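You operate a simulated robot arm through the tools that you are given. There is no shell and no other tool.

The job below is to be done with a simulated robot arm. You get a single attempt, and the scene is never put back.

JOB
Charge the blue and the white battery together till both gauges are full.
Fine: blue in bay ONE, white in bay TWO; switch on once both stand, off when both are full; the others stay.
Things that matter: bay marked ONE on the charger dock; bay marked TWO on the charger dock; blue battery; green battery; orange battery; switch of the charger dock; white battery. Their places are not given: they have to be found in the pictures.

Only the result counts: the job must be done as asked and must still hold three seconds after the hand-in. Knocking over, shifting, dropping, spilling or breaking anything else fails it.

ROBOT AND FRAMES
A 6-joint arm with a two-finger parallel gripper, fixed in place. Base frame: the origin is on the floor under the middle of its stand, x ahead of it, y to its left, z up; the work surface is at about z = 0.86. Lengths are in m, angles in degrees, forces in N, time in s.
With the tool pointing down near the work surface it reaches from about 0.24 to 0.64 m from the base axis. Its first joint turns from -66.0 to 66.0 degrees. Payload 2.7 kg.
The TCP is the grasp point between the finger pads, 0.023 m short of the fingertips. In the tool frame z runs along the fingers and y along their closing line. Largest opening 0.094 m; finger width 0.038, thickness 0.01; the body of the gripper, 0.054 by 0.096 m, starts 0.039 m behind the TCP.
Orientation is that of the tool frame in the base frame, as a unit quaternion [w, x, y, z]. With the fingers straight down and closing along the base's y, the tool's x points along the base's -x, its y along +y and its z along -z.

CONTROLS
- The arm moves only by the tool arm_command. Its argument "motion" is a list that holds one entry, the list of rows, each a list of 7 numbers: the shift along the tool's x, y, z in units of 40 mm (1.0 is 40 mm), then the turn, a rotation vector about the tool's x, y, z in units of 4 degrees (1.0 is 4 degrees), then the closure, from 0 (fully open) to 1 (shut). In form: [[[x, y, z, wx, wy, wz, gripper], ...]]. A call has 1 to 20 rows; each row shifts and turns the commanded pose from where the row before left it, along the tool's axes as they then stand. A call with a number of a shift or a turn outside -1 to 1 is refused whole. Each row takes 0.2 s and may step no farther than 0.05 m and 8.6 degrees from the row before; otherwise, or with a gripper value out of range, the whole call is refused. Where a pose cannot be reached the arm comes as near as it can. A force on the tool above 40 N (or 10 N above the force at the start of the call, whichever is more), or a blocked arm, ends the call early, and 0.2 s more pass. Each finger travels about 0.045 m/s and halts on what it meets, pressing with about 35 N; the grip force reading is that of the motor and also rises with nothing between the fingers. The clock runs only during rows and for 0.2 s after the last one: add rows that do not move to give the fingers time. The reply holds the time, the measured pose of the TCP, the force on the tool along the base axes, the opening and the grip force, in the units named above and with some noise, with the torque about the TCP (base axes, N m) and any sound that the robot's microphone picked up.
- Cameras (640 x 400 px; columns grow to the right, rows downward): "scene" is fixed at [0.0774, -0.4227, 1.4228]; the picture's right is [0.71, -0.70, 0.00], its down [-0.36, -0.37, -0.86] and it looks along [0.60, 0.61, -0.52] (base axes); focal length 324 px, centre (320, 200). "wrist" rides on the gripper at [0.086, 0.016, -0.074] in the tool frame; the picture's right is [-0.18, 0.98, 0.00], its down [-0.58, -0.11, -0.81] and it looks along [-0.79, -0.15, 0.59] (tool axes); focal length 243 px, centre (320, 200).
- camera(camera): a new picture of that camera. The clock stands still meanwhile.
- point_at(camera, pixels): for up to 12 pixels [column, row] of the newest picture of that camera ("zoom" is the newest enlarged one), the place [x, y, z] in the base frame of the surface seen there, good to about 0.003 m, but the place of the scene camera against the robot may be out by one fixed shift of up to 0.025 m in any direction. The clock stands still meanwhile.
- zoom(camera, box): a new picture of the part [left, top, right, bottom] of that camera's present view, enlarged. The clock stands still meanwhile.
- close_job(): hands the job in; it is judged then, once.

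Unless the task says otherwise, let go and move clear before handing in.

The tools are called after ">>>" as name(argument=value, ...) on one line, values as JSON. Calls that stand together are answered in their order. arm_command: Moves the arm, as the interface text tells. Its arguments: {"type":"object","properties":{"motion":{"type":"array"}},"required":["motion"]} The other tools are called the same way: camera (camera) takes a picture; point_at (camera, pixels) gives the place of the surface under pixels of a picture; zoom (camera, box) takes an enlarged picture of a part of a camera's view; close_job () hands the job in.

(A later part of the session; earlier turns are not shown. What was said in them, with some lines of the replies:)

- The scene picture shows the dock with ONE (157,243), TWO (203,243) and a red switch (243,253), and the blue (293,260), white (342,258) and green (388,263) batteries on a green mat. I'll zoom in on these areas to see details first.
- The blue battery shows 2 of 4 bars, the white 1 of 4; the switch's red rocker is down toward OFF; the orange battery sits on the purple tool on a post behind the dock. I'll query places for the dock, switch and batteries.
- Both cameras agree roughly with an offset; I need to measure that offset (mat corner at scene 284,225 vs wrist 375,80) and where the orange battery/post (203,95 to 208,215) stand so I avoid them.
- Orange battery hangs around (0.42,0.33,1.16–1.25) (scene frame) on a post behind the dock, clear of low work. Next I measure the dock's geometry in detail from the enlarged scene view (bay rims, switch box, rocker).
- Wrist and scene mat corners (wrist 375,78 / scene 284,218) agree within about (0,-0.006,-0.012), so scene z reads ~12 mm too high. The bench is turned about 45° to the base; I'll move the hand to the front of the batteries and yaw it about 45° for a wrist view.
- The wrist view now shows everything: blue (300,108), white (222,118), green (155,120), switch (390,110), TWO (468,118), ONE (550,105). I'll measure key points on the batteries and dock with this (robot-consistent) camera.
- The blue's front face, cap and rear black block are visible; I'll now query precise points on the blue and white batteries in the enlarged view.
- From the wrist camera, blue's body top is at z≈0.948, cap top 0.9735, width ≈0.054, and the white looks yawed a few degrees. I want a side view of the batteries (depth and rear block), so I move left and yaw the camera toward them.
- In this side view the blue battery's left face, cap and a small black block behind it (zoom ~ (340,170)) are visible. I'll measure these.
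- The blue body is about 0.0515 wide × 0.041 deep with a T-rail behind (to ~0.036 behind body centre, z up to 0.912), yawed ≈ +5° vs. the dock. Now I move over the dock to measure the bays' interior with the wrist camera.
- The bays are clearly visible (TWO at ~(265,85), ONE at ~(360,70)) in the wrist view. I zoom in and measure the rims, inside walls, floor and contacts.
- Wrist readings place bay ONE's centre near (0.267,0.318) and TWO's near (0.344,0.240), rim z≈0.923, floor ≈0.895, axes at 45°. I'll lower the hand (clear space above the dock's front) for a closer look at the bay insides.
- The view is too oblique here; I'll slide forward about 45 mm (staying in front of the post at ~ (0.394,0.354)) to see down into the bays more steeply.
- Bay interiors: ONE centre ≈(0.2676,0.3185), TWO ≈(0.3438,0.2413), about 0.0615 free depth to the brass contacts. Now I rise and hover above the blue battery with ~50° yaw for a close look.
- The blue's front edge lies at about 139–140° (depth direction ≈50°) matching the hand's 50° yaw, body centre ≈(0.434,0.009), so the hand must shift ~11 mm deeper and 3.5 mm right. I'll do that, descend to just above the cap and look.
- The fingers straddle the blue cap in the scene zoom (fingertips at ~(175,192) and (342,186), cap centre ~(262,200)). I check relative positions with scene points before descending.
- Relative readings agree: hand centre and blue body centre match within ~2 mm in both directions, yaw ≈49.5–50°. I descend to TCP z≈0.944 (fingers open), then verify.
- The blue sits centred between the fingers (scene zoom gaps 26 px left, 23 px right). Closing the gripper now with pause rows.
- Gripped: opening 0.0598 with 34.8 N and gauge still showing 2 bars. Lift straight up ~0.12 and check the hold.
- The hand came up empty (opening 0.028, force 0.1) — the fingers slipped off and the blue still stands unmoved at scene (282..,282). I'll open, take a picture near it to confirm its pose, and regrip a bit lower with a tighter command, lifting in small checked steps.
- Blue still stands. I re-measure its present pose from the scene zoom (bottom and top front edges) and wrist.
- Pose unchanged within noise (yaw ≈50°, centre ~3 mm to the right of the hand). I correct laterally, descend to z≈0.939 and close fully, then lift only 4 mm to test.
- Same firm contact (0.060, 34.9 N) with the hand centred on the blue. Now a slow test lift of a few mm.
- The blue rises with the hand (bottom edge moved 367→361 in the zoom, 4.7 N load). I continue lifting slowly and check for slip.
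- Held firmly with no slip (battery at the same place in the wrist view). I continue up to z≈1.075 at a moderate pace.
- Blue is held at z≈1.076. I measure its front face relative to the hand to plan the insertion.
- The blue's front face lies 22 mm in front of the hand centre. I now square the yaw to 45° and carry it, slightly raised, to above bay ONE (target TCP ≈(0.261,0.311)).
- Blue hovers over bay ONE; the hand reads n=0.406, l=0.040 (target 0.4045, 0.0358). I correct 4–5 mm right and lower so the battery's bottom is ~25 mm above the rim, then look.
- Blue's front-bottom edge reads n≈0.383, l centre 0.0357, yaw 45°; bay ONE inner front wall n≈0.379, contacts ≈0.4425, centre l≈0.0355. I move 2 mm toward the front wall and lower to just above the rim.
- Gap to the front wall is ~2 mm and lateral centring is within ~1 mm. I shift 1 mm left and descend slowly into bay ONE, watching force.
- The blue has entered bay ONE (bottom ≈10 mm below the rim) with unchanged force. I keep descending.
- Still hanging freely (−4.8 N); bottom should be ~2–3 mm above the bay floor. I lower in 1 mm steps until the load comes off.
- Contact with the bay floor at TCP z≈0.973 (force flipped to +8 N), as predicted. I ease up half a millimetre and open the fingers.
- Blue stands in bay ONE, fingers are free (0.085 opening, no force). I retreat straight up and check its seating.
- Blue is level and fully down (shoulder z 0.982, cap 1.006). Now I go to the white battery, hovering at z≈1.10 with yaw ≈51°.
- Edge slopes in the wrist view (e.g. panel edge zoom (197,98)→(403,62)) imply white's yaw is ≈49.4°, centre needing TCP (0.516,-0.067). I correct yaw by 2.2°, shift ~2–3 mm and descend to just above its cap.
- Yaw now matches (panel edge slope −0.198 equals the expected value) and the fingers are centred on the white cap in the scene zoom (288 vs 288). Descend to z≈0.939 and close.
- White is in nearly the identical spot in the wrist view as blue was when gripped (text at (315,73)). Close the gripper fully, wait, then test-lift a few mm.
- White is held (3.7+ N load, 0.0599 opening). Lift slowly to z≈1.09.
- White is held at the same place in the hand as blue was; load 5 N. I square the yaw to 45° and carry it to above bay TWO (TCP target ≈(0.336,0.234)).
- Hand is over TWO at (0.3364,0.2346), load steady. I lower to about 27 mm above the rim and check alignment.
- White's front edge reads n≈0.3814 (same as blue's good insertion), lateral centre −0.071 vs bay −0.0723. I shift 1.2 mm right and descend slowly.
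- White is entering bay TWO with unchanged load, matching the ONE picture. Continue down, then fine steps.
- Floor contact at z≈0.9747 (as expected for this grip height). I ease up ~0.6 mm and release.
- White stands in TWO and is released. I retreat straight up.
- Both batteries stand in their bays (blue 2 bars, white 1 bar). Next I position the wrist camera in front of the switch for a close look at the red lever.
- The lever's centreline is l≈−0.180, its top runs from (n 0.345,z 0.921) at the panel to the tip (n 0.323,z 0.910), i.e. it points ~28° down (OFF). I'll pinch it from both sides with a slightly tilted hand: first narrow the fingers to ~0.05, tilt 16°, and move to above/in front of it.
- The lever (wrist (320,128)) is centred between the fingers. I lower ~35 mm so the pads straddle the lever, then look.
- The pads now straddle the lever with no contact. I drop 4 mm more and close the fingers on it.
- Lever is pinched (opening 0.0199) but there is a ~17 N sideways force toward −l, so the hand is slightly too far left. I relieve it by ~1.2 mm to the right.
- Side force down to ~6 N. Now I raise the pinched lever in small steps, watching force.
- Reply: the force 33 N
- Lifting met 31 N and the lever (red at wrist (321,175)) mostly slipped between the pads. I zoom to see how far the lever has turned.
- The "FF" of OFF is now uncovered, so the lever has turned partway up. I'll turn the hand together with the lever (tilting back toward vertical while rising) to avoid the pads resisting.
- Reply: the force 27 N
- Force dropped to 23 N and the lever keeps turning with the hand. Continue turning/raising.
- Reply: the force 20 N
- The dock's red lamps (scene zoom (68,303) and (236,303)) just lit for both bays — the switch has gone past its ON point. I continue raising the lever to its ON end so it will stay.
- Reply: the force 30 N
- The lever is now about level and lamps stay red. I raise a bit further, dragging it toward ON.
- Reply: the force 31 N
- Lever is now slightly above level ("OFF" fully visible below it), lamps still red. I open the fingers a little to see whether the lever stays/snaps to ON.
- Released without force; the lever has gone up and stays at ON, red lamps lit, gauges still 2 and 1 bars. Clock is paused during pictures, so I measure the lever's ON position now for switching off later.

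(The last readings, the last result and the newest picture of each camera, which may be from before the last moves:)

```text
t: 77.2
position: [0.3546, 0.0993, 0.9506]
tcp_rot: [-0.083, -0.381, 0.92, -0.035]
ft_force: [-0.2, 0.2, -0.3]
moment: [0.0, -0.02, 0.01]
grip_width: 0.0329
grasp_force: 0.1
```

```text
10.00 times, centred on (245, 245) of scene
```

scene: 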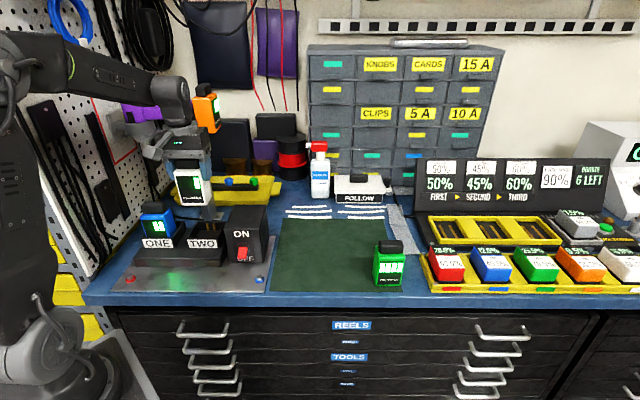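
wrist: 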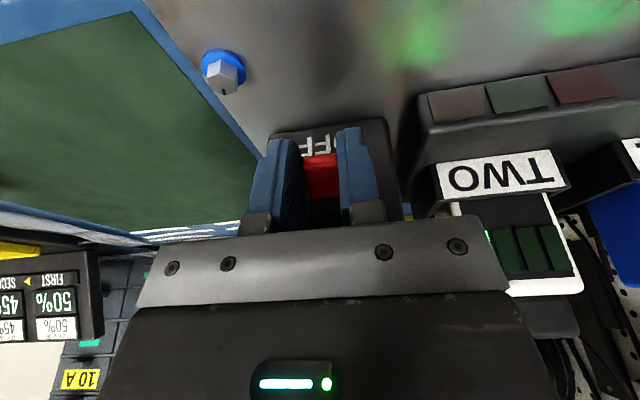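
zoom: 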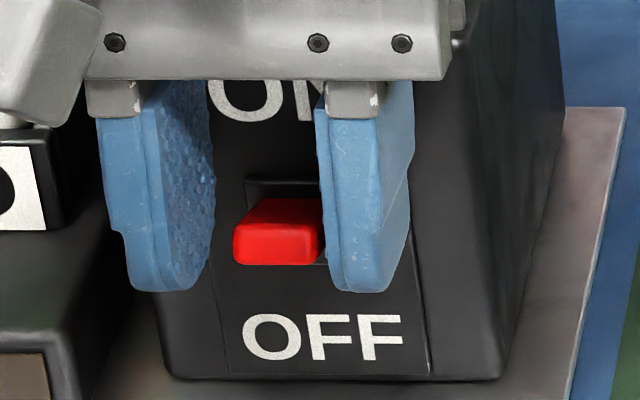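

The lever's tip in ON is at (n≈0.321, z≈0.935–0.939), about +22° up — a stable ON. I now lift the hand clear and begin forming a closed, tilted finger tip above the lever (for switching off), checking gauges as time passes.

>>> arm_command(motion=[[[0.079, 0, -0.43, 0, 0, 0, 0.6], [0.079, 0, -0.43, 0, 0, 0, 0.6], [0, 0, 0, 0, -0.95, 0, 0.7], [0, 0, 0, 0, -0.95, 0, 0.8]]])

>>> zoom(camera="scene", box=[130, 180, 290, 290])

```text
t: 78.2
position: [0.3548, 0.0996, 0.9843]
tcp_rot: [-0.022, -0.383, 0.924, -0.01]
ft_force: [0.0, 0.2, -0.5]
moment: [-0.01, -0.02, 0.03]
grip_width: 0.0188
grasp_force: 0.1
```

```text
3.64 times, centred on (210, 235) of scene
```

zoom: 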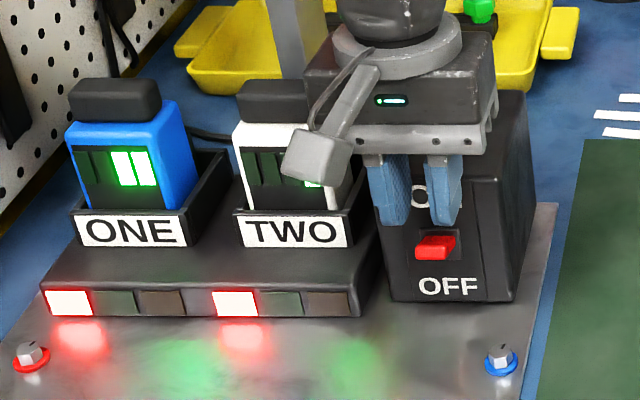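

Lamps still red, gauges still 2 bars / 1 bar (white partly hidden by the wrist camera). I continue the tilt and close the fingers.

>>> arm_command(motion=[[[0, 0, 0, 0, -0.95, 0, 0.9], [0, 0, 0, 0, -0.95, 0, 1], [0, 0, 0, 0, -0.95, 0, 1], [0, 0, 0, 0, -0.95, 0, 1], [0, 0, 0, 0, -0.95, 0, 1]]])

>>> camera(camera="wrist")

>>> zoom(camera="scene", box=[130, 180, 290, 290])

```text
t: 79.4
position: [0.3559, 0.0982, 0.9845]
tcp_rot: [0.132, -0.379, 0.914, 0.054]
ft_force: [0.2, -0.2, -0.3]
moment: [0.0, 0.01, 0.0]
grip_width: 0.0
grasp_force: 35.2
```

```text
taken
```

wrist: 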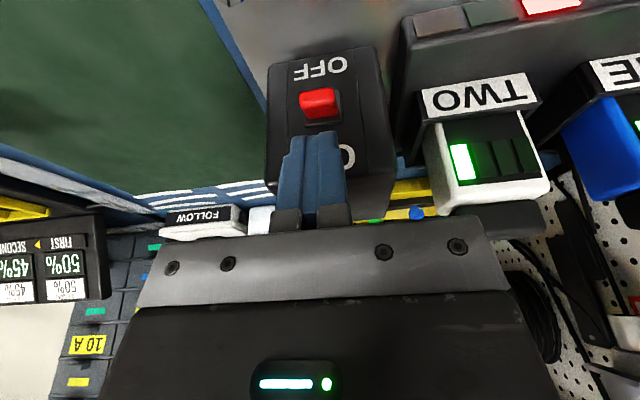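

```text
3.64 times, centred on (210, 235) of scene
```

zoom: 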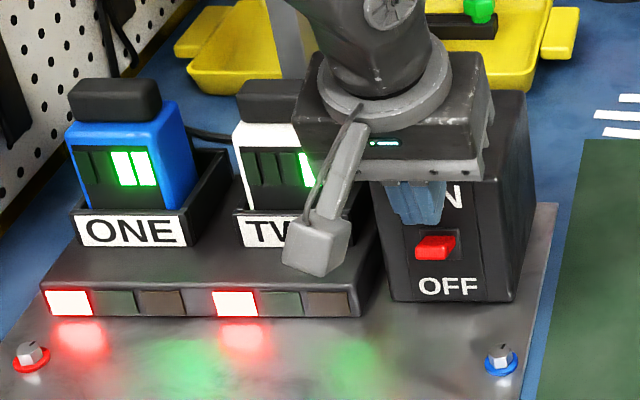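

The wrist camera shows white's gauge (1 bar lit at (462,160)) and the lever at (320,100); scene shows blue 2 bars. I measure the lever's position relative to the closed fingers.

>>> zoom(camera="wrist", box=[260, 60, 380, 160])

>>> point_at(camera="zoom", pixels=[[235, 160], [220, 160], [260, 150], [240, 150], [240, 180], [225, 185], [262, 180], [245, 195], [205, 160], [222, 140], [250, 170], [240, 165]])

```text
4.00 times, centred on (320, 110) of wrist
```

zoom: 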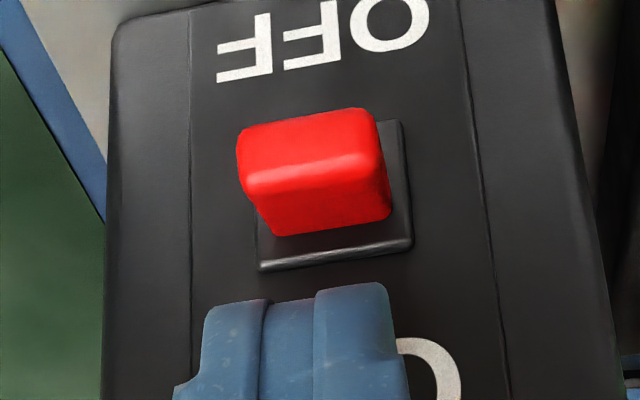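

```text
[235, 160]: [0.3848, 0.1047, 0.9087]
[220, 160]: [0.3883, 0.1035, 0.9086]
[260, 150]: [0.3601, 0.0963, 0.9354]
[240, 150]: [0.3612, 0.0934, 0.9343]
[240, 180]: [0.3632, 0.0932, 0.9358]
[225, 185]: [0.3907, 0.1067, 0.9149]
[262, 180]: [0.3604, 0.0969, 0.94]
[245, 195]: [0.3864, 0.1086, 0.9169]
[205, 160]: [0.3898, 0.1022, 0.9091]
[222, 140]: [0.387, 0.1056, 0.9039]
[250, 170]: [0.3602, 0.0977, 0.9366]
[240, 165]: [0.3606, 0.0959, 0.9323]
```

>>> point_at(camera="zoom", pixels=[[310, 120], [310, 140], [312, 170], [315, 185], [320, 210], [325, 225], [372, 130], [375, 160], [246, 150], [252, 190], [385, 200], [270, 225]])

>>> point_at(camera="wrist", pixels=[[300, 145], [325, 145], [315, 137], [310, 160], [330, 160]])

```text
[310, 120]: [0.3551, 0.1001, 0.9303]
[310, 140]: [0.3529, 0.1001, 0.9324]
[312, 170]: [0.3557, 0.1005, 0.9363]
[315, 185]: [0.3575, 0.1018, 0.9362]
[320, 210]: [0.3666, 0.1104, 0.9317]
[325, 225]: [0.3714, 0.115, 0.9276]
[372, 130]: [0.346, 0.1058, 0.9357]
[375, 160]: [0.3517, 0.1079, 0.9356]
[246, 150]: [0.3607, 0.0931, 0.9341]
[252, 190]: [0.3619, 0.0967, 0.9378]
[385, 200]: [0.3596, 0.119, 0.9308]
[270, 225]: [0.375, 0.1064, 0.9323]
```

```text
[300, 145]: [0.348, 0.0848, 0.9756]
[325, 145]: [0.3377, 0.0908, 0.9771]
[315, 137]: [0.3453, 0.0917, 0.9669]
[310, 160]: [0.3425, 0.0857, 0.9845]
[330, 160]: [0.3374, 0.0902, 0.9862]
```

Lever tip centre is l≈−0.180, top at (n 0.324,z 0.9365). I move the closed fingertips to hover ~8 mm above it and then wait, watching the gauges.

>>> arm_command(motion=[[[0.095, 0.04, 0.194, 0, 0, 0, 1], [0.095, 0, 0.194, 0, 0, 0, 1]]])

>>> camera(camera="wrist")

>>> zoom(camera="scene", box=[130, 180, 290, 290])

```text
t: 80.0
position: [0.3529, 0.0984, 0.9676]
tcp_rot: [0.131, -0.379, 0.915, 0.055]
ft_force: [0.3, 0.6, -0.1]
moment: [0.0, -0.02, 0.03]
grip_width: 0.0002
grasp_force: 34.8
```

```text
taken
```

wrist: 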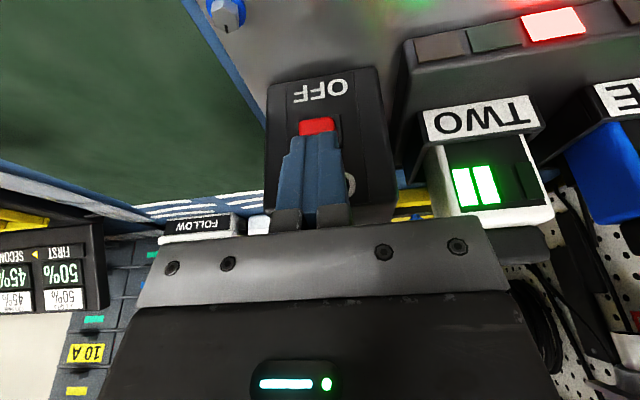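

```text
3.64 times, centred on (210, 235) of scene
```

zoom: 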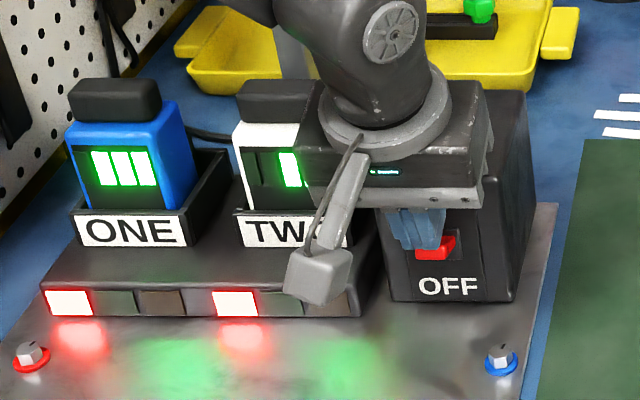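

Both gauges gained a bar (blue 3, white 2) between t=79.4 and 80.0, so ~4.5 s per bar. I wait with the fingertips hovering above the lever.

>>> arm_command(motion=[[[0, 0, 0, 0, 0, 0, 1], [0, 0, 0, 0, 0, 0, 1], [0, 0, 0, 0, 0, 0, 1], [0, 0, 0, 0, 0, 0, 1], [0, 0, 0, 0, 0, 0, 1], [0, 0, 0, 0, 0, 0, 1], [0, 0, 0, 0, 0, 0, 1], [0, 0, 0, 0, 0, 0, 1], [0, 0, 0, 0, 0, 0, 1], [0, 0, 0, 0, 0, 0, 1], [0, 0, 0, 0, 0, 0, 1], [0, 0, 0, 0, 0, 0, 1], [0, 0, 0, 0, 0, 0, 1], [0, 0, 0, 0, 0, 0, 1], [0, 0, 0, 0, 0, 0, 1], [0, 0, 0, 0, 0, 0, 1], [0, 0, 0, 0, 0, 0, 1], [0, 0, 0, 0, 0, 0, 1]]])

>>> camera(camera="wrist")

>>> zoom(camera="scene", box=[130, 180, 290, 290])

```text
t: 83.8
position: [0.3511, 0.098, 0.968]
tcp_rot: [0.13, -0.379, 0.915, 0.054]
ft_force: [0.2, -1.4, -0.2]
moment: [0.01, 0.0, 0.0]
grip_width: 0.0001
grasp_force: 35.2
```

```text
taken
```

wrist: 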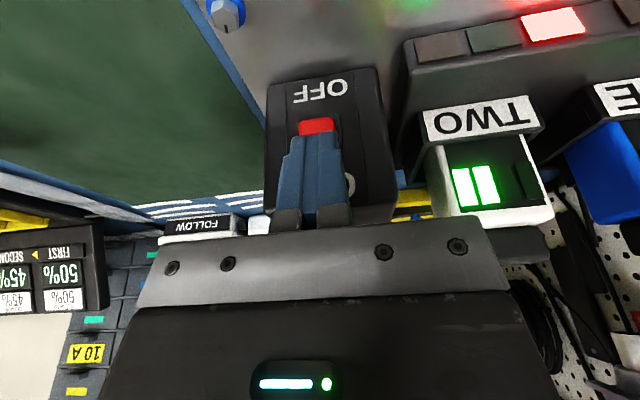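

```text
3.64 times, centred on (210, 235) of scene
```

zoom: 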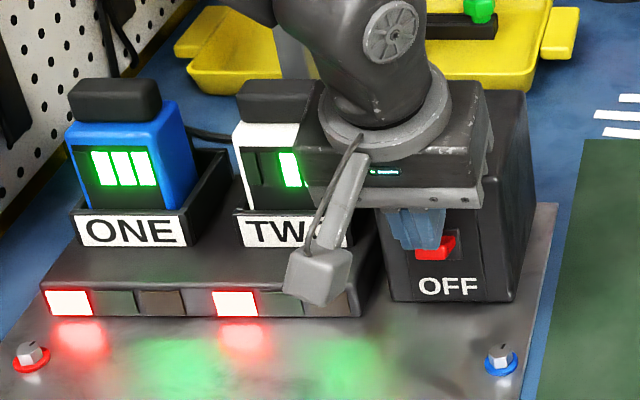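

At t=83.8 still blue 3, white 2. Wait 1 s more.

>>> arm_command(motion=[[[0, 0, 0, 0, 0, 0, 1], [0, 0, 0, 0, 0, 0, 1], [0, 0, 0, 0, 0, 0, 1], [0, 0, 0, 0, 0, 0, 1]]])

>>> camera(camera="wrist")

>>> zoom(camera="scene", box=[130, 180, 290, 290])

```text
t: 84.8
position: [0.3513, 0.0977, 0.9687]
tcp_rot: [0.13, -0.379, 0.915, 0.053]
ft_force: [-1.1, 0.1, -0.7]
moment: [-0.01, 0.02, -0.01]
grip_width: 0.0
grasp_force: 35.5
```

```text
taken
```

wrist: 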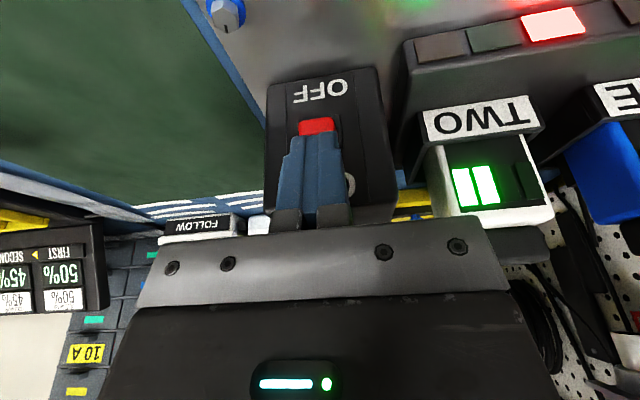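

```text
3.64 times, centred on (210, 235) of scene
```

zoom: 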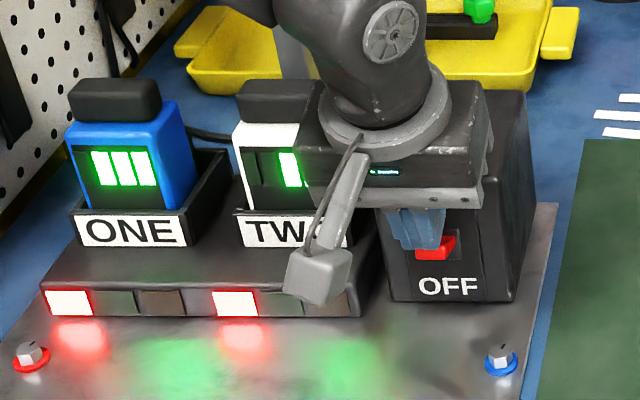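

Still 3 and 2 bars at t=84.8. Keep waiting in ~1 s steps.

>>> arm_command(motion=[[[0, 0, 0, 0, 0, 0, 1], [0, 0, 0, 0, 0, 0, 1], [0, 0, 0, 0, 0, 0, 1], [0, 0, 0, 0, 0, 0, 1], [0, 0, 0, 0, 0, 0, 1]]])

>>> camera(camera="wrist")

>>> zoom(camera="scene", box=[130, 180, 290, 290])

```text
t: 86.0
position: [0.3521, 0.0993, 0.9676]
tcp_rot: [0.13, -0.378, 0.915, 0.054]
ft_force: [-0.3, -0.5, 0.1]
moment: [-0.04, 0.02, 0.03]
grip_width: 0.0001
grasp_force: 35.1
```

```text
taken
```

wrist: 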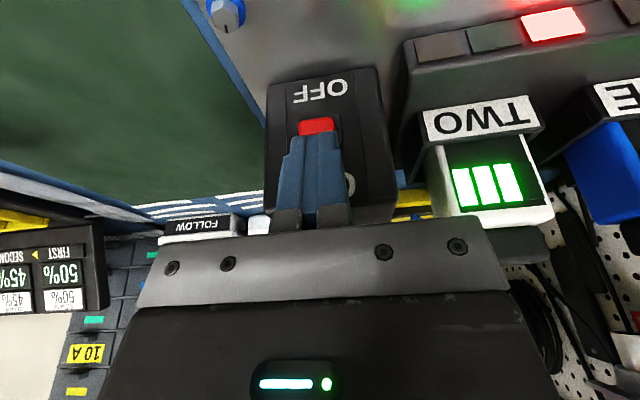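

```text
3.64 times, centred on (210, 235) of scene
```

zoom: 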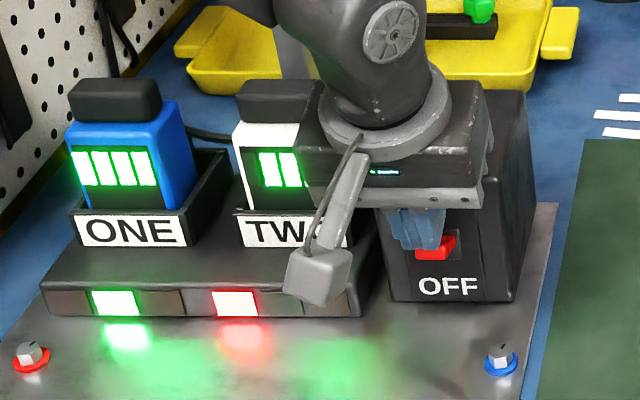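

Blue now shows 4 bars with a green lamp at bay ONE; white has 3 bars, red lamp still on. Period ≈6 s, so white should fill near t≈91–92. I wait on, checking.

>>> arm_command(motion=[[[0, 0, 0, 0, 0, 0, 1], [0, 0, 0, 0, 0, 0, 1], [0, 0, 0, 0, 0, 0, 1], [0, 0, 0, 0, 0, 0, 1], [0, 0, 0, 0, 0, 0, 1], [0, 0, 0, 0, 0, 0, 1], [0, 0, 0, 0, 0, 0, 1], [0, 0, 0, 0, 0, 0, 1], [0, 0, 0, 0, 0, 0, 1], [0, 0, 0, 0, 0, 0, 1]]])

>>> camera(camera="wrist")

>>> zoom(camera="scene", box=[130, 180, 290, 290])

```text
t: 88.2
position: [0.3522, 0.0978, 0.9672]
tcp_rot: [0.13, -0.379, 0.915, 0.053]
ft_force: [-0.1, -0.3, -0.7]
moment: [-0.01, -0.02, -0.02]
grip_width: 0.0
grasp_force: 34.7
```

```text
taken
```

wrist: 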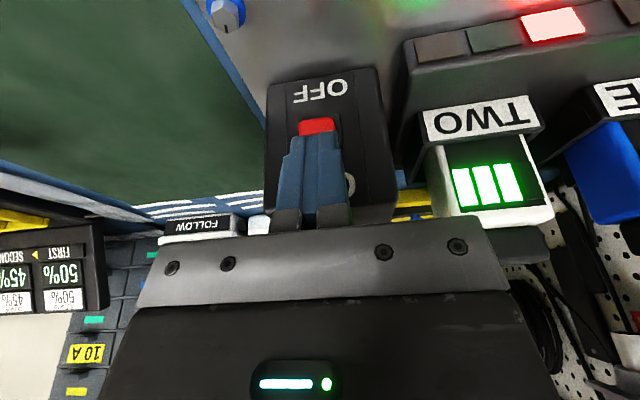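

```text
3.64 times, centred on (210, 235) of scene
```

zoom: 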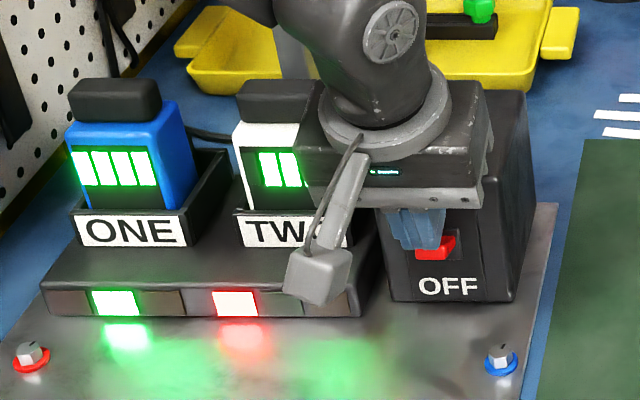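

Unchanged at t=88.2 (blue full/green lamp, white 3). Wait ~2 s more.

>>> arm_command(motion=[[[0, 0, 0, 0, 0, 0, 1], [0, 0, 0, 0, 0, 0, 1], [0, 0, 0, 0, 0, 0, 1], [0, 0, 0, 0, 0, 0, 1], [0, 0, 0, 0, 0, 0, 1], [0, 0, 0, 0, 0, 0, 1], [0, 0, 0, 0, 0, 0, 1], [0, 0, 0, 0, 0, 0, 1]]])

>>> camera(camera="wrist")

>>> zoom(camera="scene", box=[130, 180, 290, 290])

```text
t: 90.0
position: [0.3515, 0.0989, 0.9672]
tcp_rot: [0.13, -0.38, 0.914, 0.054]
ft_force: [0.0, 1.0, 1.0]
moment: [0.0, -0.01, -0.05]
grip_width: 0.0
grasp_force: 35.2
```

```text
taken
```

wrist: 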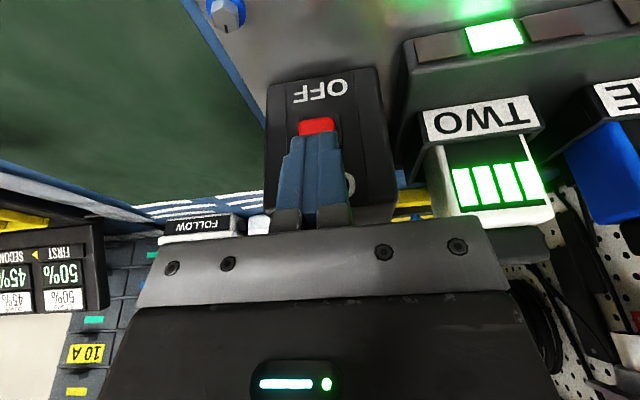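

```text
3.64 times, centred on (210, 235) of scene
```

zoom: 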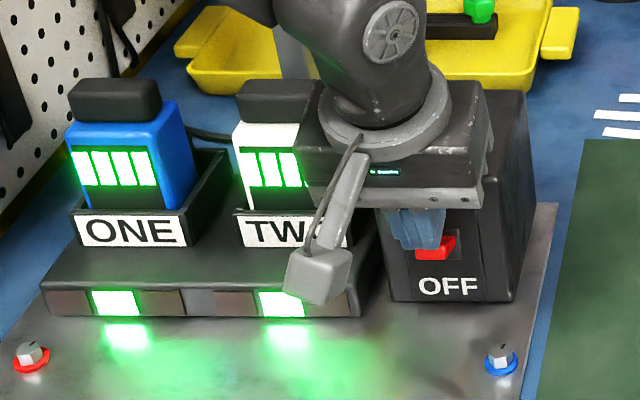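

Both gauges show 4 bars and both lamps are green at t=90.0. I push the lever down to OFF now.

>>> arm_command(motion=[[[0.064, 0, 0.2225, 0, 0, 0, 1], [0.064, 0, 0.2225, 0, 0, 0, 1], [0.064, 0, 0.2225, 0, 0, 0, 1], [0.064, 0, 0.2225, 0, 0, 0, 1]]])

>>> zoom(camera="scene", box=[130, 180, 290, 290])

>>> camera(camera="wrist")

```text
t: 91.0
position: [0.3515, 0.0981, 0.9365]
tcp_rot: [0.133, -0.378, 0.914, 0.054]
ft_force: [-12.1, -4.3, 14.5]
moment: [0.22, -0.1, 0.14]
grip_width: 0.0
grasp_force: 34.9
stopped in row 4: the force on the tool passed its limit at 62 N (the readings are from after the stop); the commanded pose is now the measured one
```

```text
3.64 times, centred on (210, 235) of scene
```

zoom: 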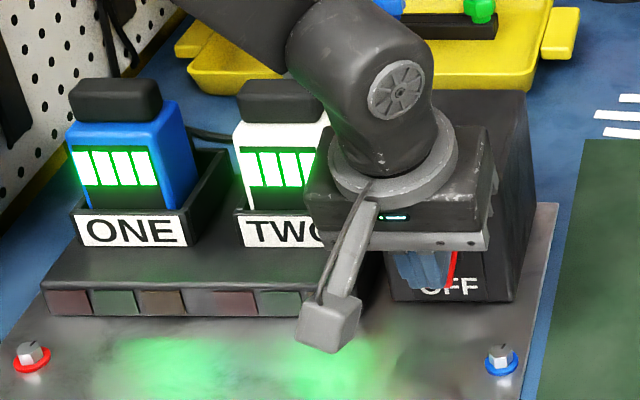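

```text
taken
```

wrist: 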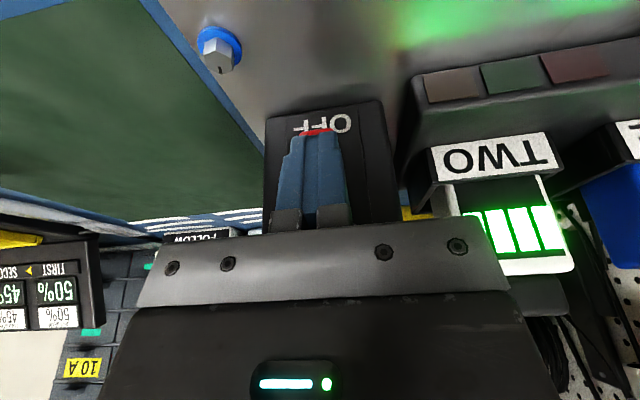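

All lamps are off with both gauges at 4 bars, so the switch registered OFF (the stop force came at the lever's end). I lift away and check the lever and batteries.

>>> arm_command(motion=[[[-0.07, 0, -0.24, 0, 0, 0, 1], [-0.138, 0, -0.48, 0, 0, 0, 1], [-0.138, 0, -0.48, 0, 0, 0, 1], [-0.2, 0, -0.7, 0, 0, 0, 1]]])

>>> zoom(camera="scene", box=[130, 180, 290, 290])

>>> camera(camera="wrist")

```text
t: 92.0
position: [0.3522, 0.0974, 1.0146]
tcp_rot: [0.134, -0.378, 0.915, 0.054]
ft_force: [-0.3, 0.0, 0.0]
moment: [0.01, 0.0, 0.01]
grip_width: 0.0
grasp_force: 35.1
```

```text
3.64 times, centred on (210, 235) of scene
```

zoom: 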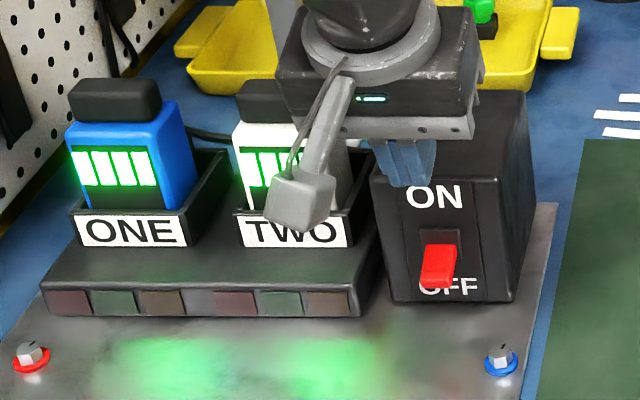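

```text
taken
```

wrist: 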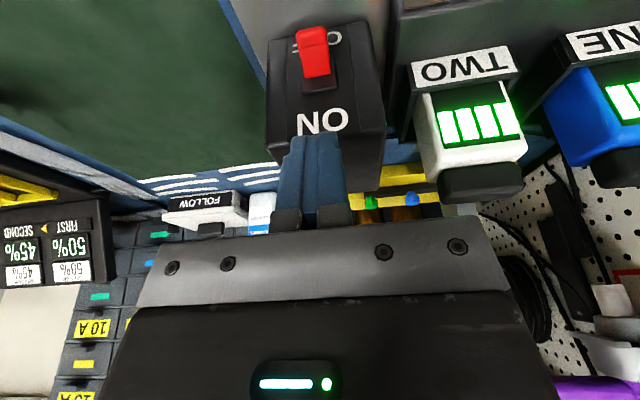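

The lever is back at OFF, lamps dark, both gauges full. I retreat up, straighten and open the hand, then do a final check.

>>> arm_command(motion=[[[-0.23, 0, -0.8, 0, 0, 0, 1], [-0.23, 0, -0.8, 0, 0, 0, 1], [-0.23, 0, -0.8, 0, 0, 0, 1], [0, 0, 0, 0, 1, 0, 0.8], [0, 0, 0, 0, 1, 0, 0.5], [0, 0, 0, 0, 1, 0, 0.5], [0, 0, 0, 0, 1, 0, 0.5], [0, -0.8, 0, 0, 0, 0, 0.5], [0, -0.8, 0, 0, 0, 0, 0.5], [0, -0.8, 0, 0, 0, 0, 0.5]]])

>>> camera(camera="scene")

>>> zoom(camera="scene", box=[110, 180, 290, 300])

>>> camera(camera="wrist")

```text
t: 94.2
position: [0.4199, 0.0315, 1.1151]
tcp_rot: [0.005, -0.383, 0.924, 0.002]
ft_force: [0.2, 0.3, -0.6]
moment: [0.01, 0.0, -0.01]
grip_width: 0.047
grasp_force: 0.0
```

```text
taken
```

scene: 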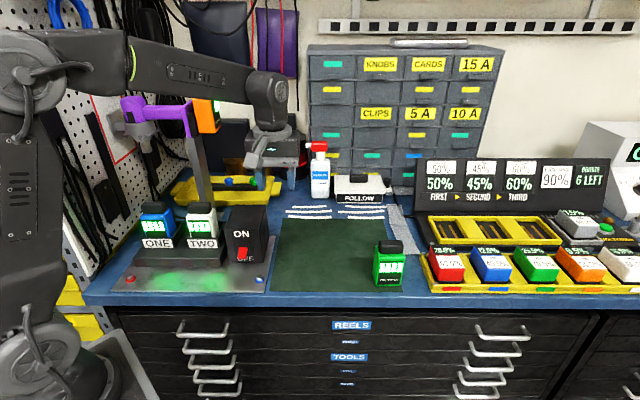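

```text
3.33 times, centred on (200, 240) of scene
```

zoom: 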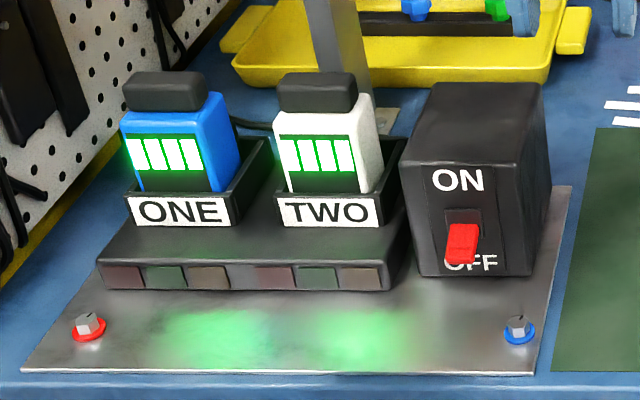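

```text
taken
```

wrist: 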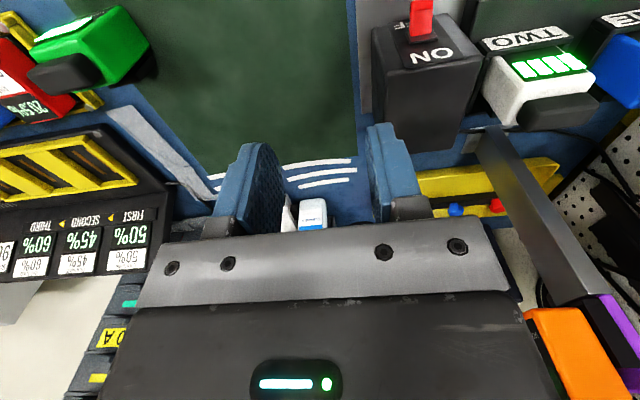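

Final check: blue stands in ONE and white in TWO, both with 4 bars (scene zoom (165,155) and (320,155)), lamps dark, lever down at OFF, green and orange batteries untouched, and the hand is clear and empty. I hand the job in.

>>> close_job()

```text
The job is handed in.
```

The job is done and handed in. At my last check the blue battery stood in bay ONE and the white one in bay TWO. Both gauges showed four bars.

- **Charging:** I switched on only after both batteries were standing in their bays. I switched off after both gauges were full and both lamps had turned green; the lamps are dark now and the lever is down at OFF.
- **First grip:** My first attempt to lift the blue battery slipped. It stayed upright on the mat, and the second grip held.
- **Switch:** Pushing the lever down, the arm stopped on its force limit at 62 N. After I lifted away, the lever was at OFF and the dock looked unmoved.
- **Other batteries:** I did not touch the green and orange ones, and both looked unmoved in the last pictures.

The arm is clear, with nothing in the gripper. The hand-in did not report whether the job passed.
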